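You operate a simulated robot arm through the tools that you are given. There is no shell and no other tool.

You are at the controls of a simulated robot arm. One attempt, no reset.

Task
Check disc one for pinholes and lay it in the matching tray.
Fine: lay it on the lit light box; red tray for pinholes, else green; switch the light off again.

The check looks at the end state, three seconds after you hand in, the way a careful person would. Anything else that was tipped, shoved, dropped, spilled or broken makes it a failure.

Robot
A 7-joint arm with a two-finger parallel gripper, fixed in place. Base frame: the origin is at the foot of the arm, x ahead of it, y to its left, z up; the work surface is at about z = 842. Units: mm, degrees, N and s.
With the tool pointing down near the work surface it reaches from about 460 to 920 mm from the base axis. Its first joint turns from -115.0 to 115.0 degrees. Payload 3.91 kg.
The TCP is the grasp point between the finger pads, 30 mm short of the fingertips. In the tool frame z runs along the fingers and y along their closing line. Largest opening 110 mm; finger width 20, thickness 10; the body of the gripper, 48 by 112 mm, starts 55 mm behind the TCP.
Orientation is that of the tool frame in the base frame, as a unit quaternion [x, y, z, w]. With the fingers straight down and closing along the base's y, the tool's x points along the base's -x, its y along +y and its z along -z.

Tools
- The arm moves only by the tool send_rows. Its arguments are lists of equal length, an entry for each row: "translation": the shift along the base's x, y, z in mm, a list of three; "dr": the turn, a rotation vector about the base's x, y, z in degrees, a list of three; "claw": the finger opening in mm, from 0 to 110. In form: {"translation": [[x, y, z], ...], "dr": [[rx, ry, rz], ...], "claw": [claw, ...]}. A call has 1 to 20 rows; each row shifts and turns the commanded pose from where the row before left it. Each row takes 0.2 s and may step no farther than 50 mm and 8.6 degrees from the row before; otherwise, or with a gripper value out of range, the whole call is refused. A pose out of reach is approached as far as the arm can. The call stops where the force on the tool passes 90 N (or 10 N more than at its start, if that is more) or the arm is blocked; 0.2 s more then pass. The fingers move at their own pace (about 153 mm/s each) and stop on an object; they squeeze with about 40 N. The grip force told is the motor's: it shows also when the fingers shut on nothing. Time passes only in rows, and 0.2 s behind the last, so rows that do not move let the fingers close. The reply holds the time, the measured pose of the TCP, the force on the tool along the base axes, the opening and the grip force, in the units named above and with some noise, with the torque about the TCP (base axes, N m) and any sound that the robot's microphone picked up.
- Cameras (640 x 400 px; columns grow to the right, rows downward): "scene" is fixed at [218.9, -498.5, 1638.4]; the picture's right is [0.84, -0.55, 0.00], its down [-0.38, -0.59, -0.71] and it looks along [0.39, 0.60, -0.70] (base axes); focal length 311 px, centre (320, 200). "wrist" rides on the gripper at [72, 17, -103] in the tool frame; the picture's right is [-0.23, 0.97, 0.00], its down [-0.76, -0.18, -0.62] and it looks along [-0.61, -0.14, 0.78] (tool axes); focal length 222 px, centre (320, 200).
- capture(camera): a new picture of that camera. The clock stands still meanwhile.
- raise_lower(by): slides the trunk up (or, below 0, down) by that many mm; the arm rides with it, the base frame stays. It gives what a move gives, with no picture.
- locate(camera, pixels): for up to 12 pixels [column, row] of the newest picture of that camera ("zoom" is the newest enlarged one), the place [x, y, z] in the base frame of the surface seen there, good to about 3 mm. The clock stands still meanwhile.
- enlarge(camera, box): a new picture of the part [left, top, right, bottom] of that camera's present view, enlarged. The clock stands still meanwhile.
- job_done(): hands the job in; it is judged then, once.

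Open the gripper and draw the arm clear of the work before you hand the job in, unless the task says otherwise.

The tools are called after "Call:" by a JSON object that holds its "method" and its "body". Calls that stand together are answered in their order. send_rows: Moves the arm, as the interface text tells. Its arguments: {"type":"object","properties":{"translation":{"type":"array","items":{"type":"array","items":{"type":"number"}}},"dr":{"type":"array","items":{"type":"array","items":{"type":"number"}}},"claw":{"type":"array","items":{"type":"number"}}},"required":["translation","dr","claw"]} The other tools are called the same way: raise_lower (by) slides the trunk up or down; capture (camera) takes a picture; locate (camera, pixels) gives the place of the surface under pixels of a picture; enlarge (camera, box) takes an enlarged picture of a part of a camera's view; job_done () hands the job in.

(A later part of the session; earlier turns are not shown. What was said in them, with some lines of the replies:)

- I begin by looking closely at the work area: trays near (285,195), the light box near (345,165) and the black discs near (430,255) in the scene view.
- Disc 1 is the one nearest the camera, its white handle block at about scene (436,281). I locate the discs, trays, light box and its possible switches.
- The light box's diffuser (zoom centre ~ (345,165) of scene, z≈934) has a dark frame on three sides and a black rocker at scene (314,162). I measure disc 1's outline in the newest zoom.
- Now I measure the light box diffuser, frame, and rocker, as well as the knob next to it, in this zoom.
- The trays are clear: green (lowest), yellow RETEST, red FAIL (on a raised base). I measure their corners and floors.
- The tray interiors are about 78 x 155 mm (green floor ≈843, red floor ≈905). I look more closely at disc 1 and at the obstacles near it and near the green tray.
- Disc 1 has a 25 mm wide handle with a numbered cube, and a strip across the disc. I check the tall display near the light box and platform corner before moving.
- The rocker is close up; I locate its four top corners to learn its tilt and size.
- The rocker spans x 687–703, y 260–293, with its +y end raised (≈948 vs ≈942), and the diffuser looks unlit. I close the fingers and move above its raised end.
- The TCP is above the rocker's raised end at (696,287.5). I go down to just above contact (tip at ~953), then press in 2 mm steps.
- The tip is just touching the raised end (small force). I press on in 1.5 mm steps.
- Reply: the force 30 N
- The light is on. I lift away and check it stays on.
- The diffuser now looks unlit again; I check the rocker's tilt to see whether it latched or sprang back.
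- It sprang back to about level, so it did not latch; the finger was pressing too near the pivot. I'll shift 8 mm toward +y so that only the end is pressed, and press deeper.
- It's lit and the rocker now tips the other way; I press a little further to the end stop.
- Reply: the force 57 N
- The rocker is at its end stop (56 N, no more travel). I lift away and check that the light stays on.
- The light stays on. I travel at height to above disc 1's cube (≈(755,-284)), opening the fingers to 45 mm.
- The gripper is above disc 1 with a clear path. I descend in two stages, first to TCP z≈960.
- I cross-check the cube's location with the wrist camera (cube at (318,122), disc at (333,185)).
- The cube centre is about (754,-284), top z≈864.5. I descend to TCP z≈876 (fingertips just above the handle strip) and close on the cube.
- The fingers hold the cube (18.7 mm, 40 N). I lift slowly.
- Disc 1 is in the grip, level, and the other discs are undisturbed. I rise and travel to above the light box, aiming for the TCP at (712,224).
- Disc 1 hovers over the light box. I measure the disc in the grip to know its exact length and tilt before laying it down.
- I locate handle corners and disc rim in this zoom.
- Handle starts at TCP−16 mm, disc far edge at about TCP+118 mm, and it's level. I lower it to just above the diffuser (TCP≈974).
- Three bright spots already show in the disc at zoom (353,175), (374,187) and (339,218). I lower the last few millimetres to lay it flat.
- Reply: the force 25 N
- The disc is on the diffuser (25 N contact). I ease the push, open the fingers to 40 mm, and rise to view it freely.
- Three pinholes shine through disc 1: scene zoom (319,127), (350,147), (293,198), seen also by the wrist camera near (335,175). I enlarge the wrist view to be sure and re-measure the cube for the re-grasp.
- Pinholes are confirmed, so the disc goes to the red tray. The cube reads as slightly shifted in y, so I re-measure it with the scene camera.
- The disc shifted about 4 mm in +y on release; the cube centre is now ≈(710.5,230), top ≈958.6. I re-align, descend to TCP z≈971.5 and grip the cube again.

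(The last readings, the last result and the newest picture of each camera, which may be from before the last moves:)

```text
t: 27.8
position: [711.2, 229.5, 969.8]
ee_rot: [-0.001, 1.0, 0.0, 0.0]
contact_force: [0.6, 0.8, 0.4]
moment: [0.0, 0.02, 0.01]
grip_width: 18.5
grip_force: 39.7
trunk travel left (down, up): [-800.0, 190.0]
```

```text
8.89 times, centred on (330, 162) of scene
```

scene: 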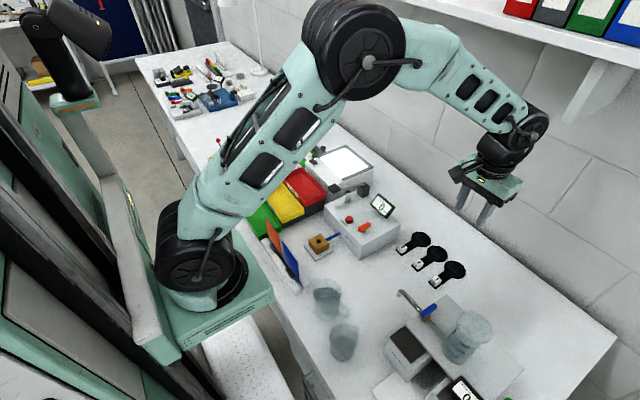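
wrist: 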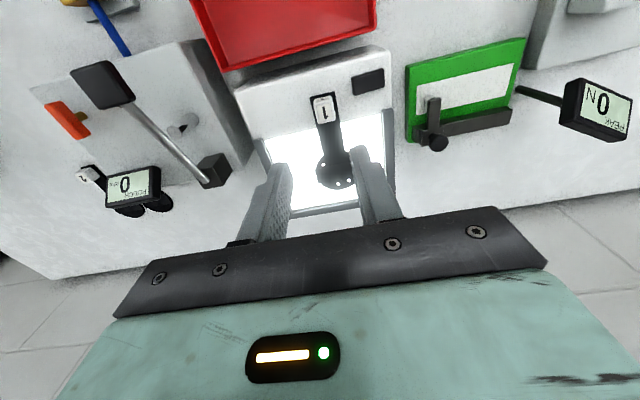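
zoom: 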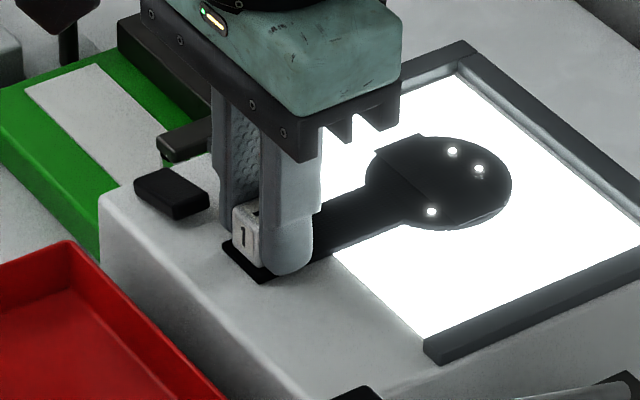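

The cube is held again. I lift to z≈1100, then turn −90° about z while moving to above the red tray (612, 264), so the disc points toward −y.

Call:
{"method": "send_rows", "body": {"translation": [[0, 0, 10], [0, 0, 40], [0, 0, 40], [0, 0, 40], [-9, 3.2, 0], [-9, 3.2, 0], [-9, 3.2, 0], [-9, 3.2, 0], [-9, 3.2, 0], [-9, 3.2, 0], [-9, 3.2, 0], [-9, 3.2, 0], [-9, 3.2, 0], [-9, 3.2, 0], [-9, 3, 0], [0, 0, 0], [0, 0, 0]], "dr": [[0, 0, 0], [0, 0, 0], [0, 0, 0], [0, 0, 0], [0, 0, -8.5], [0, 0, -8.5], [0, 0, -8.5], [0, 0, -8.5], [0, 0, -8.5], [0, 0, -8.5], [0, 0, -8.5], [0, 0, -8.5], [0, 0, -8.5], [0, 0, -8.5], [0, 0, -5], [0, 0, 0], [0, 0, 0]], "claw": [0, 0, 0, 0, 0, 0, 0, 0, 0, 0, 0, 0, 0, 0, 0, 0, 0]}}

Call:
{"method": "capture", "body": {"camera": "scene"}}

Call:
{"method": "capture", "body": {"camera": "wrist"}}

```text
t: 31.4
position: [612.6, 265.1, 1100.6]
ee_rot: [0.707, 0.707, 0.0, 0.0]
contact_force: [-0.3, 0.1, -0.1]
moment: [-0.03, 0.03, -0.02]
grip_width: 18.3
grip_force: 39.9
trunk travel left (down, up): [-800.0, 190.0]
```

```text
taken
```

scene: 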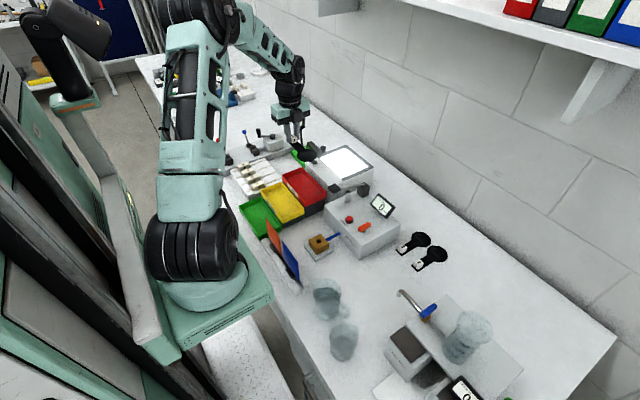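

```text
taken
```

wrist: 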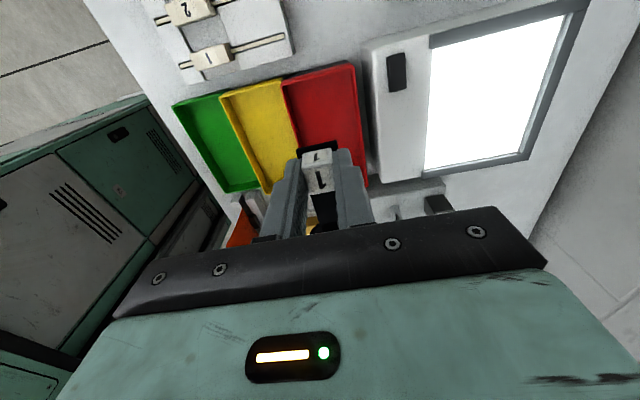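

The disc hovers over the red tray pointing −y. I enlarge the scene to measure the tray's inner walls and the disc's present outline.

Call:
{"method": "enlarge", "body": {"camera": "scene", "box": [270, 130, 350, 220]}}

```text
4.44 times, centred on (310, 175) of scene
```

zoom: 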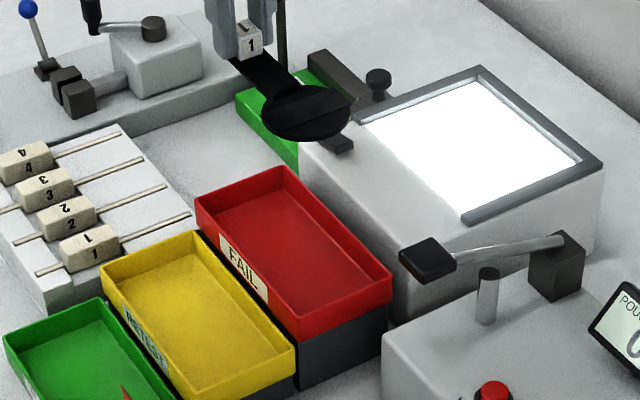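

I locate the red tray's rim corners, floor, and the disc's outline.

Call:
{"method": "locate", "body": {"camera": "zoom", "pixels": [[198, 203], [281, 168], [389, 278], [302, 328], [290, 240], [330, 290], [250, 205], [263, 112], [350, 108], [310, 140], [230, 64], [305, 110]]}}

Call:
{"method": "enlarge", "body": {"camera": "scene", "box": [275, 160, 335, 210]}}

```text
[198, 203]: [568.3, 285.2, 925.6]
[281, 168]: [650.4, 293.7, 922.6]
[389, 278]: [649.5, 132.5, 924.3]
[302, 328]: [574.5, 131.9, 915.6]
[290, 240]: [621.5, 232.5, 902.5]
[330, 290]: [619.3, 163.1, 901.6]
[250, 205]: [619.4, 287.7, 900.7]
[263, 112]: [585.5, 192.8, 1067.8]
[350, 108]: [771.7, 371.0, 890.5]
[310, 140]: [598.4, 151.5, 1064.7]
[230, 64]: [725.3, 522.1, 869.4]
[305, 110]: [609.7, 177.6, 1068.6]
```

```text
8.00 times, centred on (305, 185) of scene
```

zoom: 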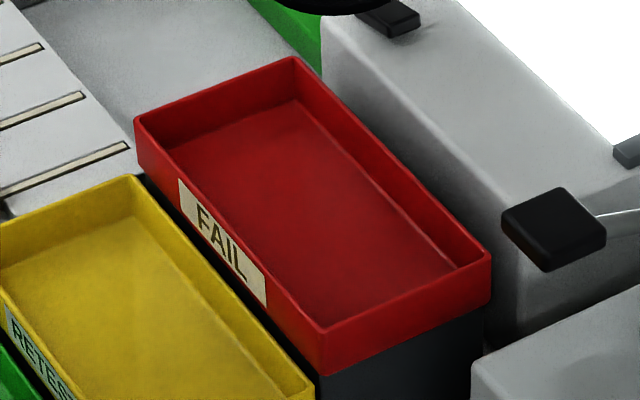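

I locate inner rim and floor corners on this closer view.

Call:
{"method": "locate", "body": {"camera": "zoom", "pixels": [[139, 120], [294, 59], [487, 256], [322, 331], [176, 150], [297, 102], [452, 268], [300, 180], [320, 300], [220, 90], [400, 160], [410, 292]]}}

```text
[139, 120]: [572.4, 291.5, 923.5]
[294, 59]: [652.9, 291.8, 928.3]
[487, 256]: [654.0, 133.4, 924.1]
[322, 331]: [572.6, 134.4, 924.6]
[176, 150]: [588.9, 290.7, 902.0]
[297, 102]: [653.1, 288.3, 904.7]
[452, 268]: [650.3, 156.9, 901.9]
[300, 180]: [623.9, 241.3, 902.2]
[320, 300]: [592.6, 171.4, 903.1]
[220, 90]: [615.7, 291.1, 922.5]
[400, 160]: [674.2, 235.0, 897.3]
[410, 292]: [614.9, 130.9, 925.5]
```

The tray interior spans about x 574–651, y 134–290 with its floor at ≈902.5; the disc (x≈581–643, y≈146–278) fits centrally. I lower it to just above the floor.

Call:
{"method": "send_rows", "body": {"translation": [[0, -0.5, -40], [0, 0, -40], [0, 0, -40], [0, 0, -25], [0, 0, -10], [0, 0, 0]], "dr": [[0, 0, 0], [0, 0, 0], [0, 0, 0], [0, 0, 0], [0, 0, 0], [0, 0, 0]], "claw": [0, 0, 0, 0, 0, 0]}}

Call:
{"method": "enlarge", "body": {"camera": "scene", "box": [275, 150, 345, 210]}}

```text
t: 32.8
position: [611.6, 264.4, 944.3]
ee_rot: [0.707, 0.707, 0.0, 0.0]
contact_force: [-0.1, -0.1, 0.2]
moment: [0.05, -0.02, 0.05]
grip_width: 18.2
grip_force: 39.7
trunk travel left (down, up): [-800.0, 190.0]
```

```text
6.67 times, centred on (310, 180) of scene
```

zoom: 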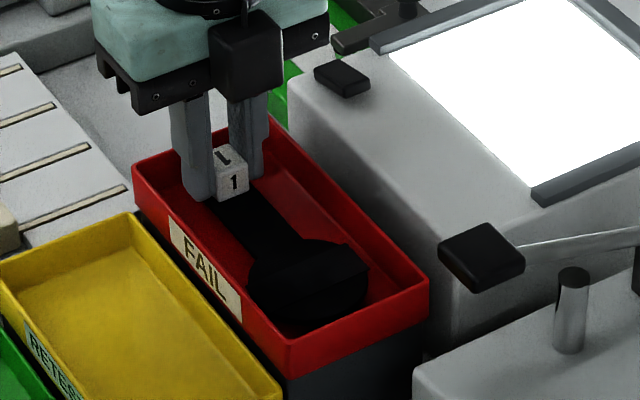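

The disc is inside the walls, just above the floor. I lower it in small steps until contact.

Call:
{"method": "send_rows", "body": {"translation": [[0, 0, -2.5], [0, 0, -1.5], [0, 0, -1.5], [0, 0, -1], [0, 0, 0]], "dr": [[0, 0, 0], [0, 0, 0], [0, 0, 0], [0, 0, 0], [0, 0, 0]], "claw": [0, 0, 0, 0, 0]}}

```text
t: 34.0
position: [611.6, 264.7, 938.7]
ee_rot: [0.707, 0.707, 0.0, 0.001]
contact_force: [0.6, -0.2, 1.0]
moment: [-0.15, 0.01, -0.02]
grip_width: 18.7
grip_force: 39.7
trunk travel left (down, up): [-800.0, 190.0]
```

A slight contact shows (torque −0.15). I lower a touch more to seat the disc.

Call:
{"method": "send_rows", "body": {"translation": [[0, 0, -1], [0, 0, -1], [0, 0, 0]], "dr": [[0, 0, 0], [0, 0, 0], [0, 0, 0]], "claw": [0, 0, 0]}}

Call:
{"method": "enlarge", "body": {"camera": "scene", "box": [275, 150, 345, 210]}}

```text
t: 34.8
position: [612.2, 265.4, 939.7]
ee_rot: [0.707, 0.707, 0.001, 0.0]
contact_force: [0.5, -1.4, 19.5]
moment: [-1.0, 0.05, 0.01]
grip_width: 18.6
grip_force: 39.9
trunk travel left (down, up): [-800.0, 190.0]
```

```text
6.67 times, centred on (310, 180) of scene
```

zoom: 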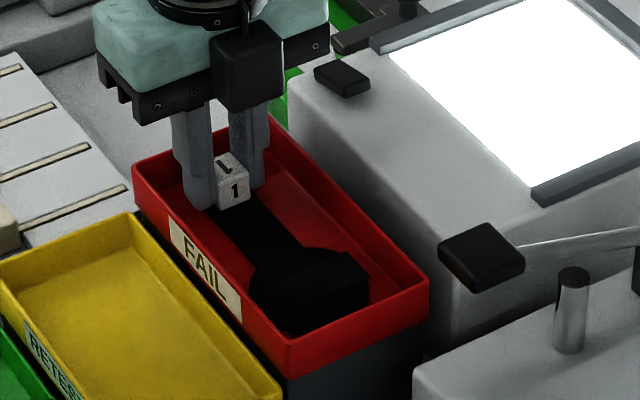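

The disc is seated (19.5 N). I ease off by 1 mm, then open the fingers to 36 mm inside the tray.

Call:
{"method": "send_rows", "body": {"translation": [[0, 0, 1], [0, 0, 0], [0, 0, 0], [0, 0, 0], [0, 0, 0]], "dr": [[0, 0, 0], [0, 0, 0], [0, 0, 0], [0, 0, 0], [0, 0, 0]], "claw": [18, 25, 30, 36, 36]}}

Call:
{"method": "enlarge", "body": {"camera": "scene", "box": [275, 150, 345, 210]}}

Call:
{"method": "capture", "body": {"camera": "wrist"}}

```text
t: 36.0
position: [612.0, 262.7, 937.6]
ee_rot: [0.708, 0.707, 0.001, 0.0]
contact_force: [-0.5, 0.3, 1.5]
moment: [0.02, 0.0, 0.0]
grip_width: 35.5
grip_force: 0.1
trunk travel left (down, up): [-800.0, 190.0]
```

```text
6.67 times, centred on (310, 180) of scene
```

zoom: 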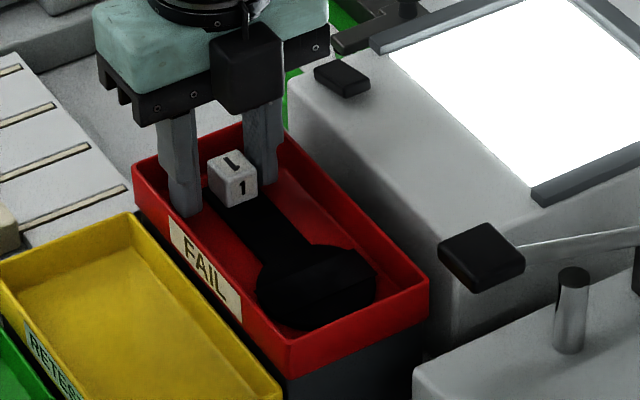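

```text
taken
```

wrist: 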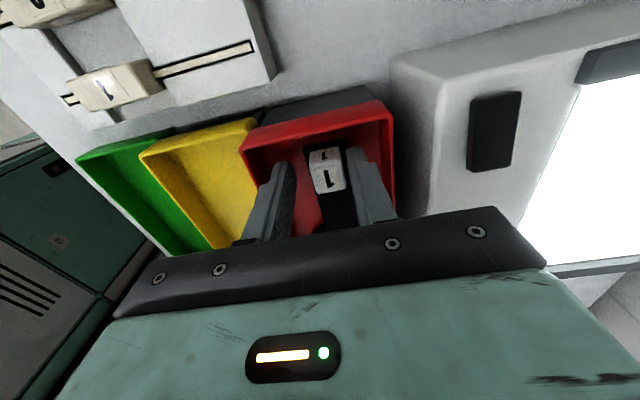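

The disc is free and lies inside the red tray. I rise straight up slowly, then check that it stayed.

Call:
{"method": "send_rows", "body": {"translation": [[0, 0, 5], [0, 0, 10], [0, 0, 25], [0, 0, 40], [0, 0, 40], [0, 0, 40], [0, 0, 0]], "dr": [[0, 0, 0], [0, 0, 0], [0, 0, 0], [0, 0, 0], [0, 0, 0], [0, 0, 0], [0, 0, 0]], "claw": [36, 36, 36, 36, 36, 36, 36]}}

Call:
{"method": "enlarge", "body": {"camera": "scene", "box": [275, 150, 345, 210]}}

Call:
{"method": "capture", "body": {"camera": "wrist"}}

```text
t: 37.6
position: [610.9, 264.7, 1098.2]
ee_rot: [0.707, 0.708, 0.0, 0.0]
contact_force: [0.6, 0.0, -0.9]
moment: [0.02, -0.01, -0.01]
grip_width: 35.9
grip_force: 0.1
trunk travel left (down, up): [-800.0, 190.0]
```

```text
6.67 times, centred on (310, 180) of scene
```

zoom: 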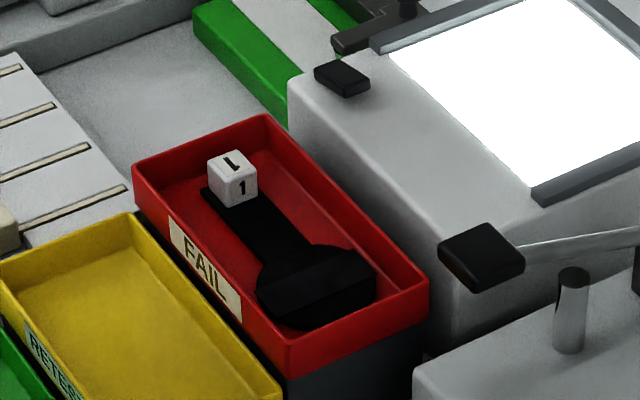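

```text
taken
```

wrist: 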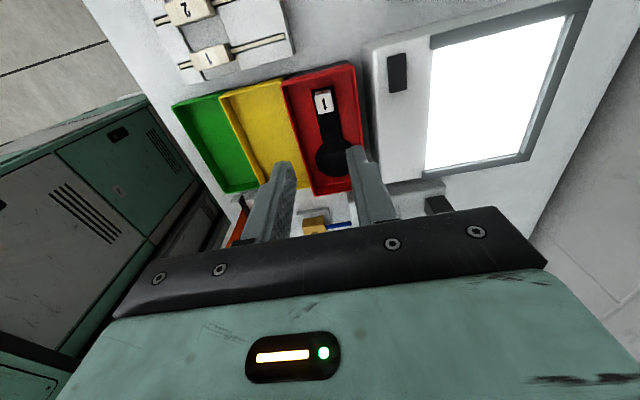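

Disc 1 lies inside the red tray. I verify it lies flat by locating points on it, then turn back +90° and move above the rocker's −y end with the fingers closed.

Call:
{"method": "locate", "body": {"camera": "zoom", "pixels": [[235, 160], [270, 225], [285, 240], [300, 270], [340, 265], [320, 290], [370, 270], [265, 290], [310, 322], [205, 200], [215, 207], [150, 180]]}}

Call:
{"method": "send_rows", "body": {"translation": [[7.65, -0.8, 0], [7.65, -0.8, 0], [7.65, -0.8, 0], [7.65, -0.8, 0], [7.65, -0.8, 0], [7.65, -0.8, 0], [7.65, -0.8, 0], [7.65, -0.8, 0], [7.65, -0.8, 0], [7.65, -0.8, 0], [7.6, -0.9, 0], [0, 0, 0], [0, 0, 0]], "dr": [[0, 0, 8.5], [0, 0, 8.5], [0, 0, 8.5], [0, 0, 8.5], [0, 0, 8.5], [0, 0, 8.5], [0, 0, 8.5], [0, 0, 8.5], [0, 0, 8.5], [0, 0, 8.5], [0, 0, 5], [0, 0, 0], [0, 0, 0]], "claw": [0, 0, 0, 0, 0, 0, 0, 0, 0, 0, 0, 0, 0]}}

Call:
{"method": "enlarge", "body": {"camera": "scene", "box": [300, 145, 340, 170]}}

```text
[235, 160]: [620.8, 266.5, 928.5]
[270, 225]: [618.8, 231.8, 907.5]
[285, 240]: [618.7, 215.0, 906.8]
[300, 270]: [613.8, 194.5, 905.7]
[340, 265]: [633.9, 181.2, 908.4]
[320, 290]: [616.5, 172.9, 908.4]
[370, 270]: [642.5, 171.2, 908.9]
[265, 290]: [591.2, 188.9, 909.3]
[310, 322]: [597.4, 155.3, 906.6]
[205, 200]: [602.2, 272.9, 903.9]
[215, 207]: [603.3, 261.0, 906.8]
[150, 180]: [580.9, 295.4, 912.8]
```

```text
t: 40.4
position: [697.1, 255.6, 1097.9]
ee_rot: [0.0, 1.0, 0.0, 0.0]
contact_force: [0.7, -0.3, -0.2]
moment: [-0.02, 0.01, 0.0]
grip_width: 0.0
grip_force: 37.9
trunk travel left (down, up): [-800.0, 190.0]
```

```text
16.00 times, centred on (320, 158) of scene
```

zoom: 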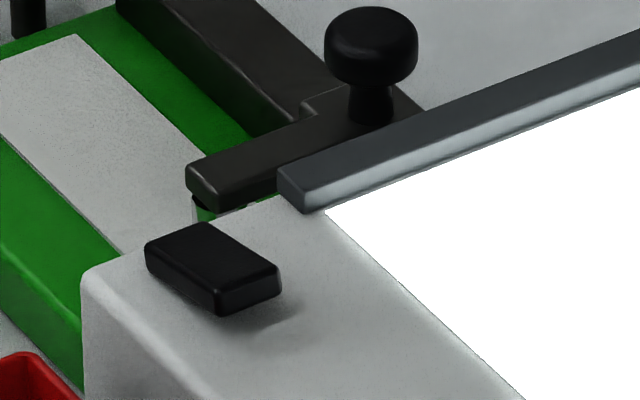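

The disc lies flat (≈907 all over) within the tray walls. The rocker's −y end is now the raised one; I descend at (696,255.5) and press it in small steps.

Call:
{"method": "send_rows", "body": {"translation": [[-1, 0, -40], [0, 0, -40], [0, 0, -32], [0, 0, -4], [0, 0, -3], [0, 0, -2], [0, 0, -2], [0, 0, 0]], "dr": [[0, 0, 0], [0, 0, 0], [0, 0, 0], [0, 0, 0], [0, 0, 0], [0, 0, 0], [0, 0, 0], [0, 0, 0]], "claw": [0, 0, 0, 0, 0, 0, 0, 0]}}

Call:
{"method": "enlarge", "body": {"camera": "scene", "box": [300, 145, 340, 170]}}

```text
t: 42.2
position: [695.5, 256.3, 975.7]
ee_rot: [0.0, 1.0, 0.0, 0.0]
contact_force: [-0.1, 0.2, 0.2]
moment: [0.0, 0.02, 0.03]
grip_width: 0.0
grip_force: 38.0
trunk travel left (down, up): [-800.0, 190.0]
```

```text
16.00 times, centred on (320, 158) of scene
```

zoom: 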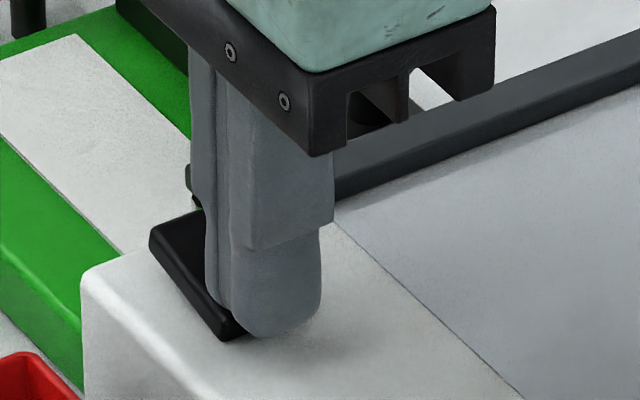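

The diffuser went dark and the rocker seems to have snapped over. I press a bit further to the stop to make sure it latches.

Call:
{"method": "send_rows", "body": {"translation": [[0, 0, -1.5], [0, 0, -1.5], [0, 0, -1.5], [0, 0, 0]], "dr": [[0, 0, 0], [0, 0, 0], [0, 0, 0], [0, 0, 0]], "claw": [0, 0, 0, 0]}}

```text
t: 43.2
position: [695.5, 255.0, 971.4]
ee_rot: [0.0, 1.0, 0.0, 0.002]
contact_force: [-4.5, -5.4, 25.8]
moment: [0.1, 0.14, 0.05]
grip_width: 0.1
grip_force: 37.7
trunk travel left (down, up): [-800.0, 190.0]
```

The rocker is pressed to its stop (26 N). I lift away, open the gripper and check that the light stays off.

Call:
{"method": "send_rows", "body": {"translation": [[0, 0, 8], [0, 0, 40], [0, 0, 45], [0, 0, 45], [0, 0, 45], [-30, 0, 30], [-30, 0, 30], [-30, 0, 0], [0, 0, 0]], "dr": [[0, 0, 0], [0, 0, 0], [0, 0, 0], [0, 0, 0], [0, 0, 0], [0, 0, 0], [0, 0, 0], [0, 0, 0], [0, 0, 0]], "claw": [0, 0, 0, 0, 80, 110, 110, 110, 110]}}

Call:
{"method": "capture", "body": {"camera": "scene"}}

Call:
{"method": "enlarge", "body": {"camera": "scene", "box": [200, 110, 400, 235]}}

Call:
{"method": "enlarge", "body": {"camera": "scene", "box": [300, 145, 340, 170]}}

```text
t: 45.2
position: [606.7, 254.7, 1212.0]
ee_rot: [0.0, 1.0, 0.0, 0.0]
contact_force: [0.9, 0.3, 0.9]
moment: [0.01, 0.03, 0.0]
grip_width: 110.1
grip_force: 0.0
trunk travel left (down, up): [-800.0, 190.0]
```

```text
taken
```

scene: 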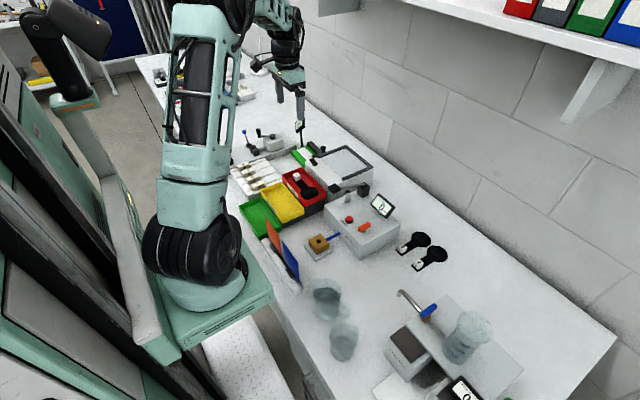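

```text
3.20 times, centred on (300, 172) of scene
```

zoom: 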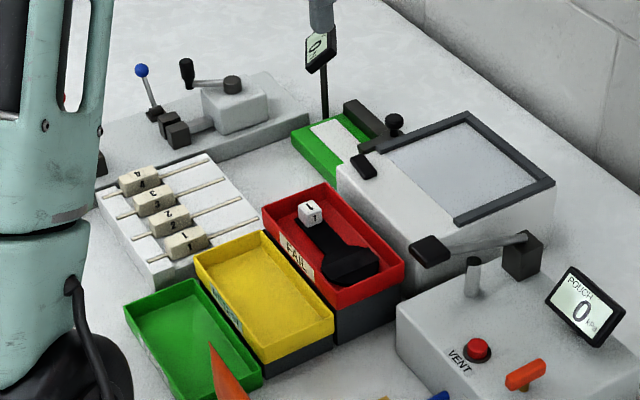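

```text
16.00 times, centred on (320, 158) of scene
```

zoom: 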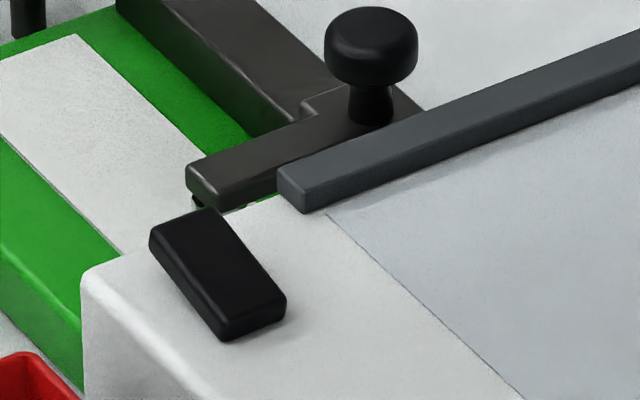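

The light is off with the rocker back in its starting tilt. Disc 1 lies in the red tray, discs 2 and 3 and everything else look untouched, and the open gripper is clear at z≈1212. I hand the job in.

Call:
{"method": "job_done", "body": {}}

```text
The job is handed in.
```

Disc one has pinholes, so I put it in the red tray. On the lit light box, three bright spots showed through it, and both the scene and wrist cameras saw them.

- **Disc:** it lies flat inside the red tray, clear of the walls.
- **Light:** it is off again, with the switch back at its starting tilt. The first press to switch it on didn't latch, so I pressed it a second time.
- **Everything else:** discs two and three and the other equipment looked undisturbed in the last pictures. The gripper is open and the arm is clear of the work.
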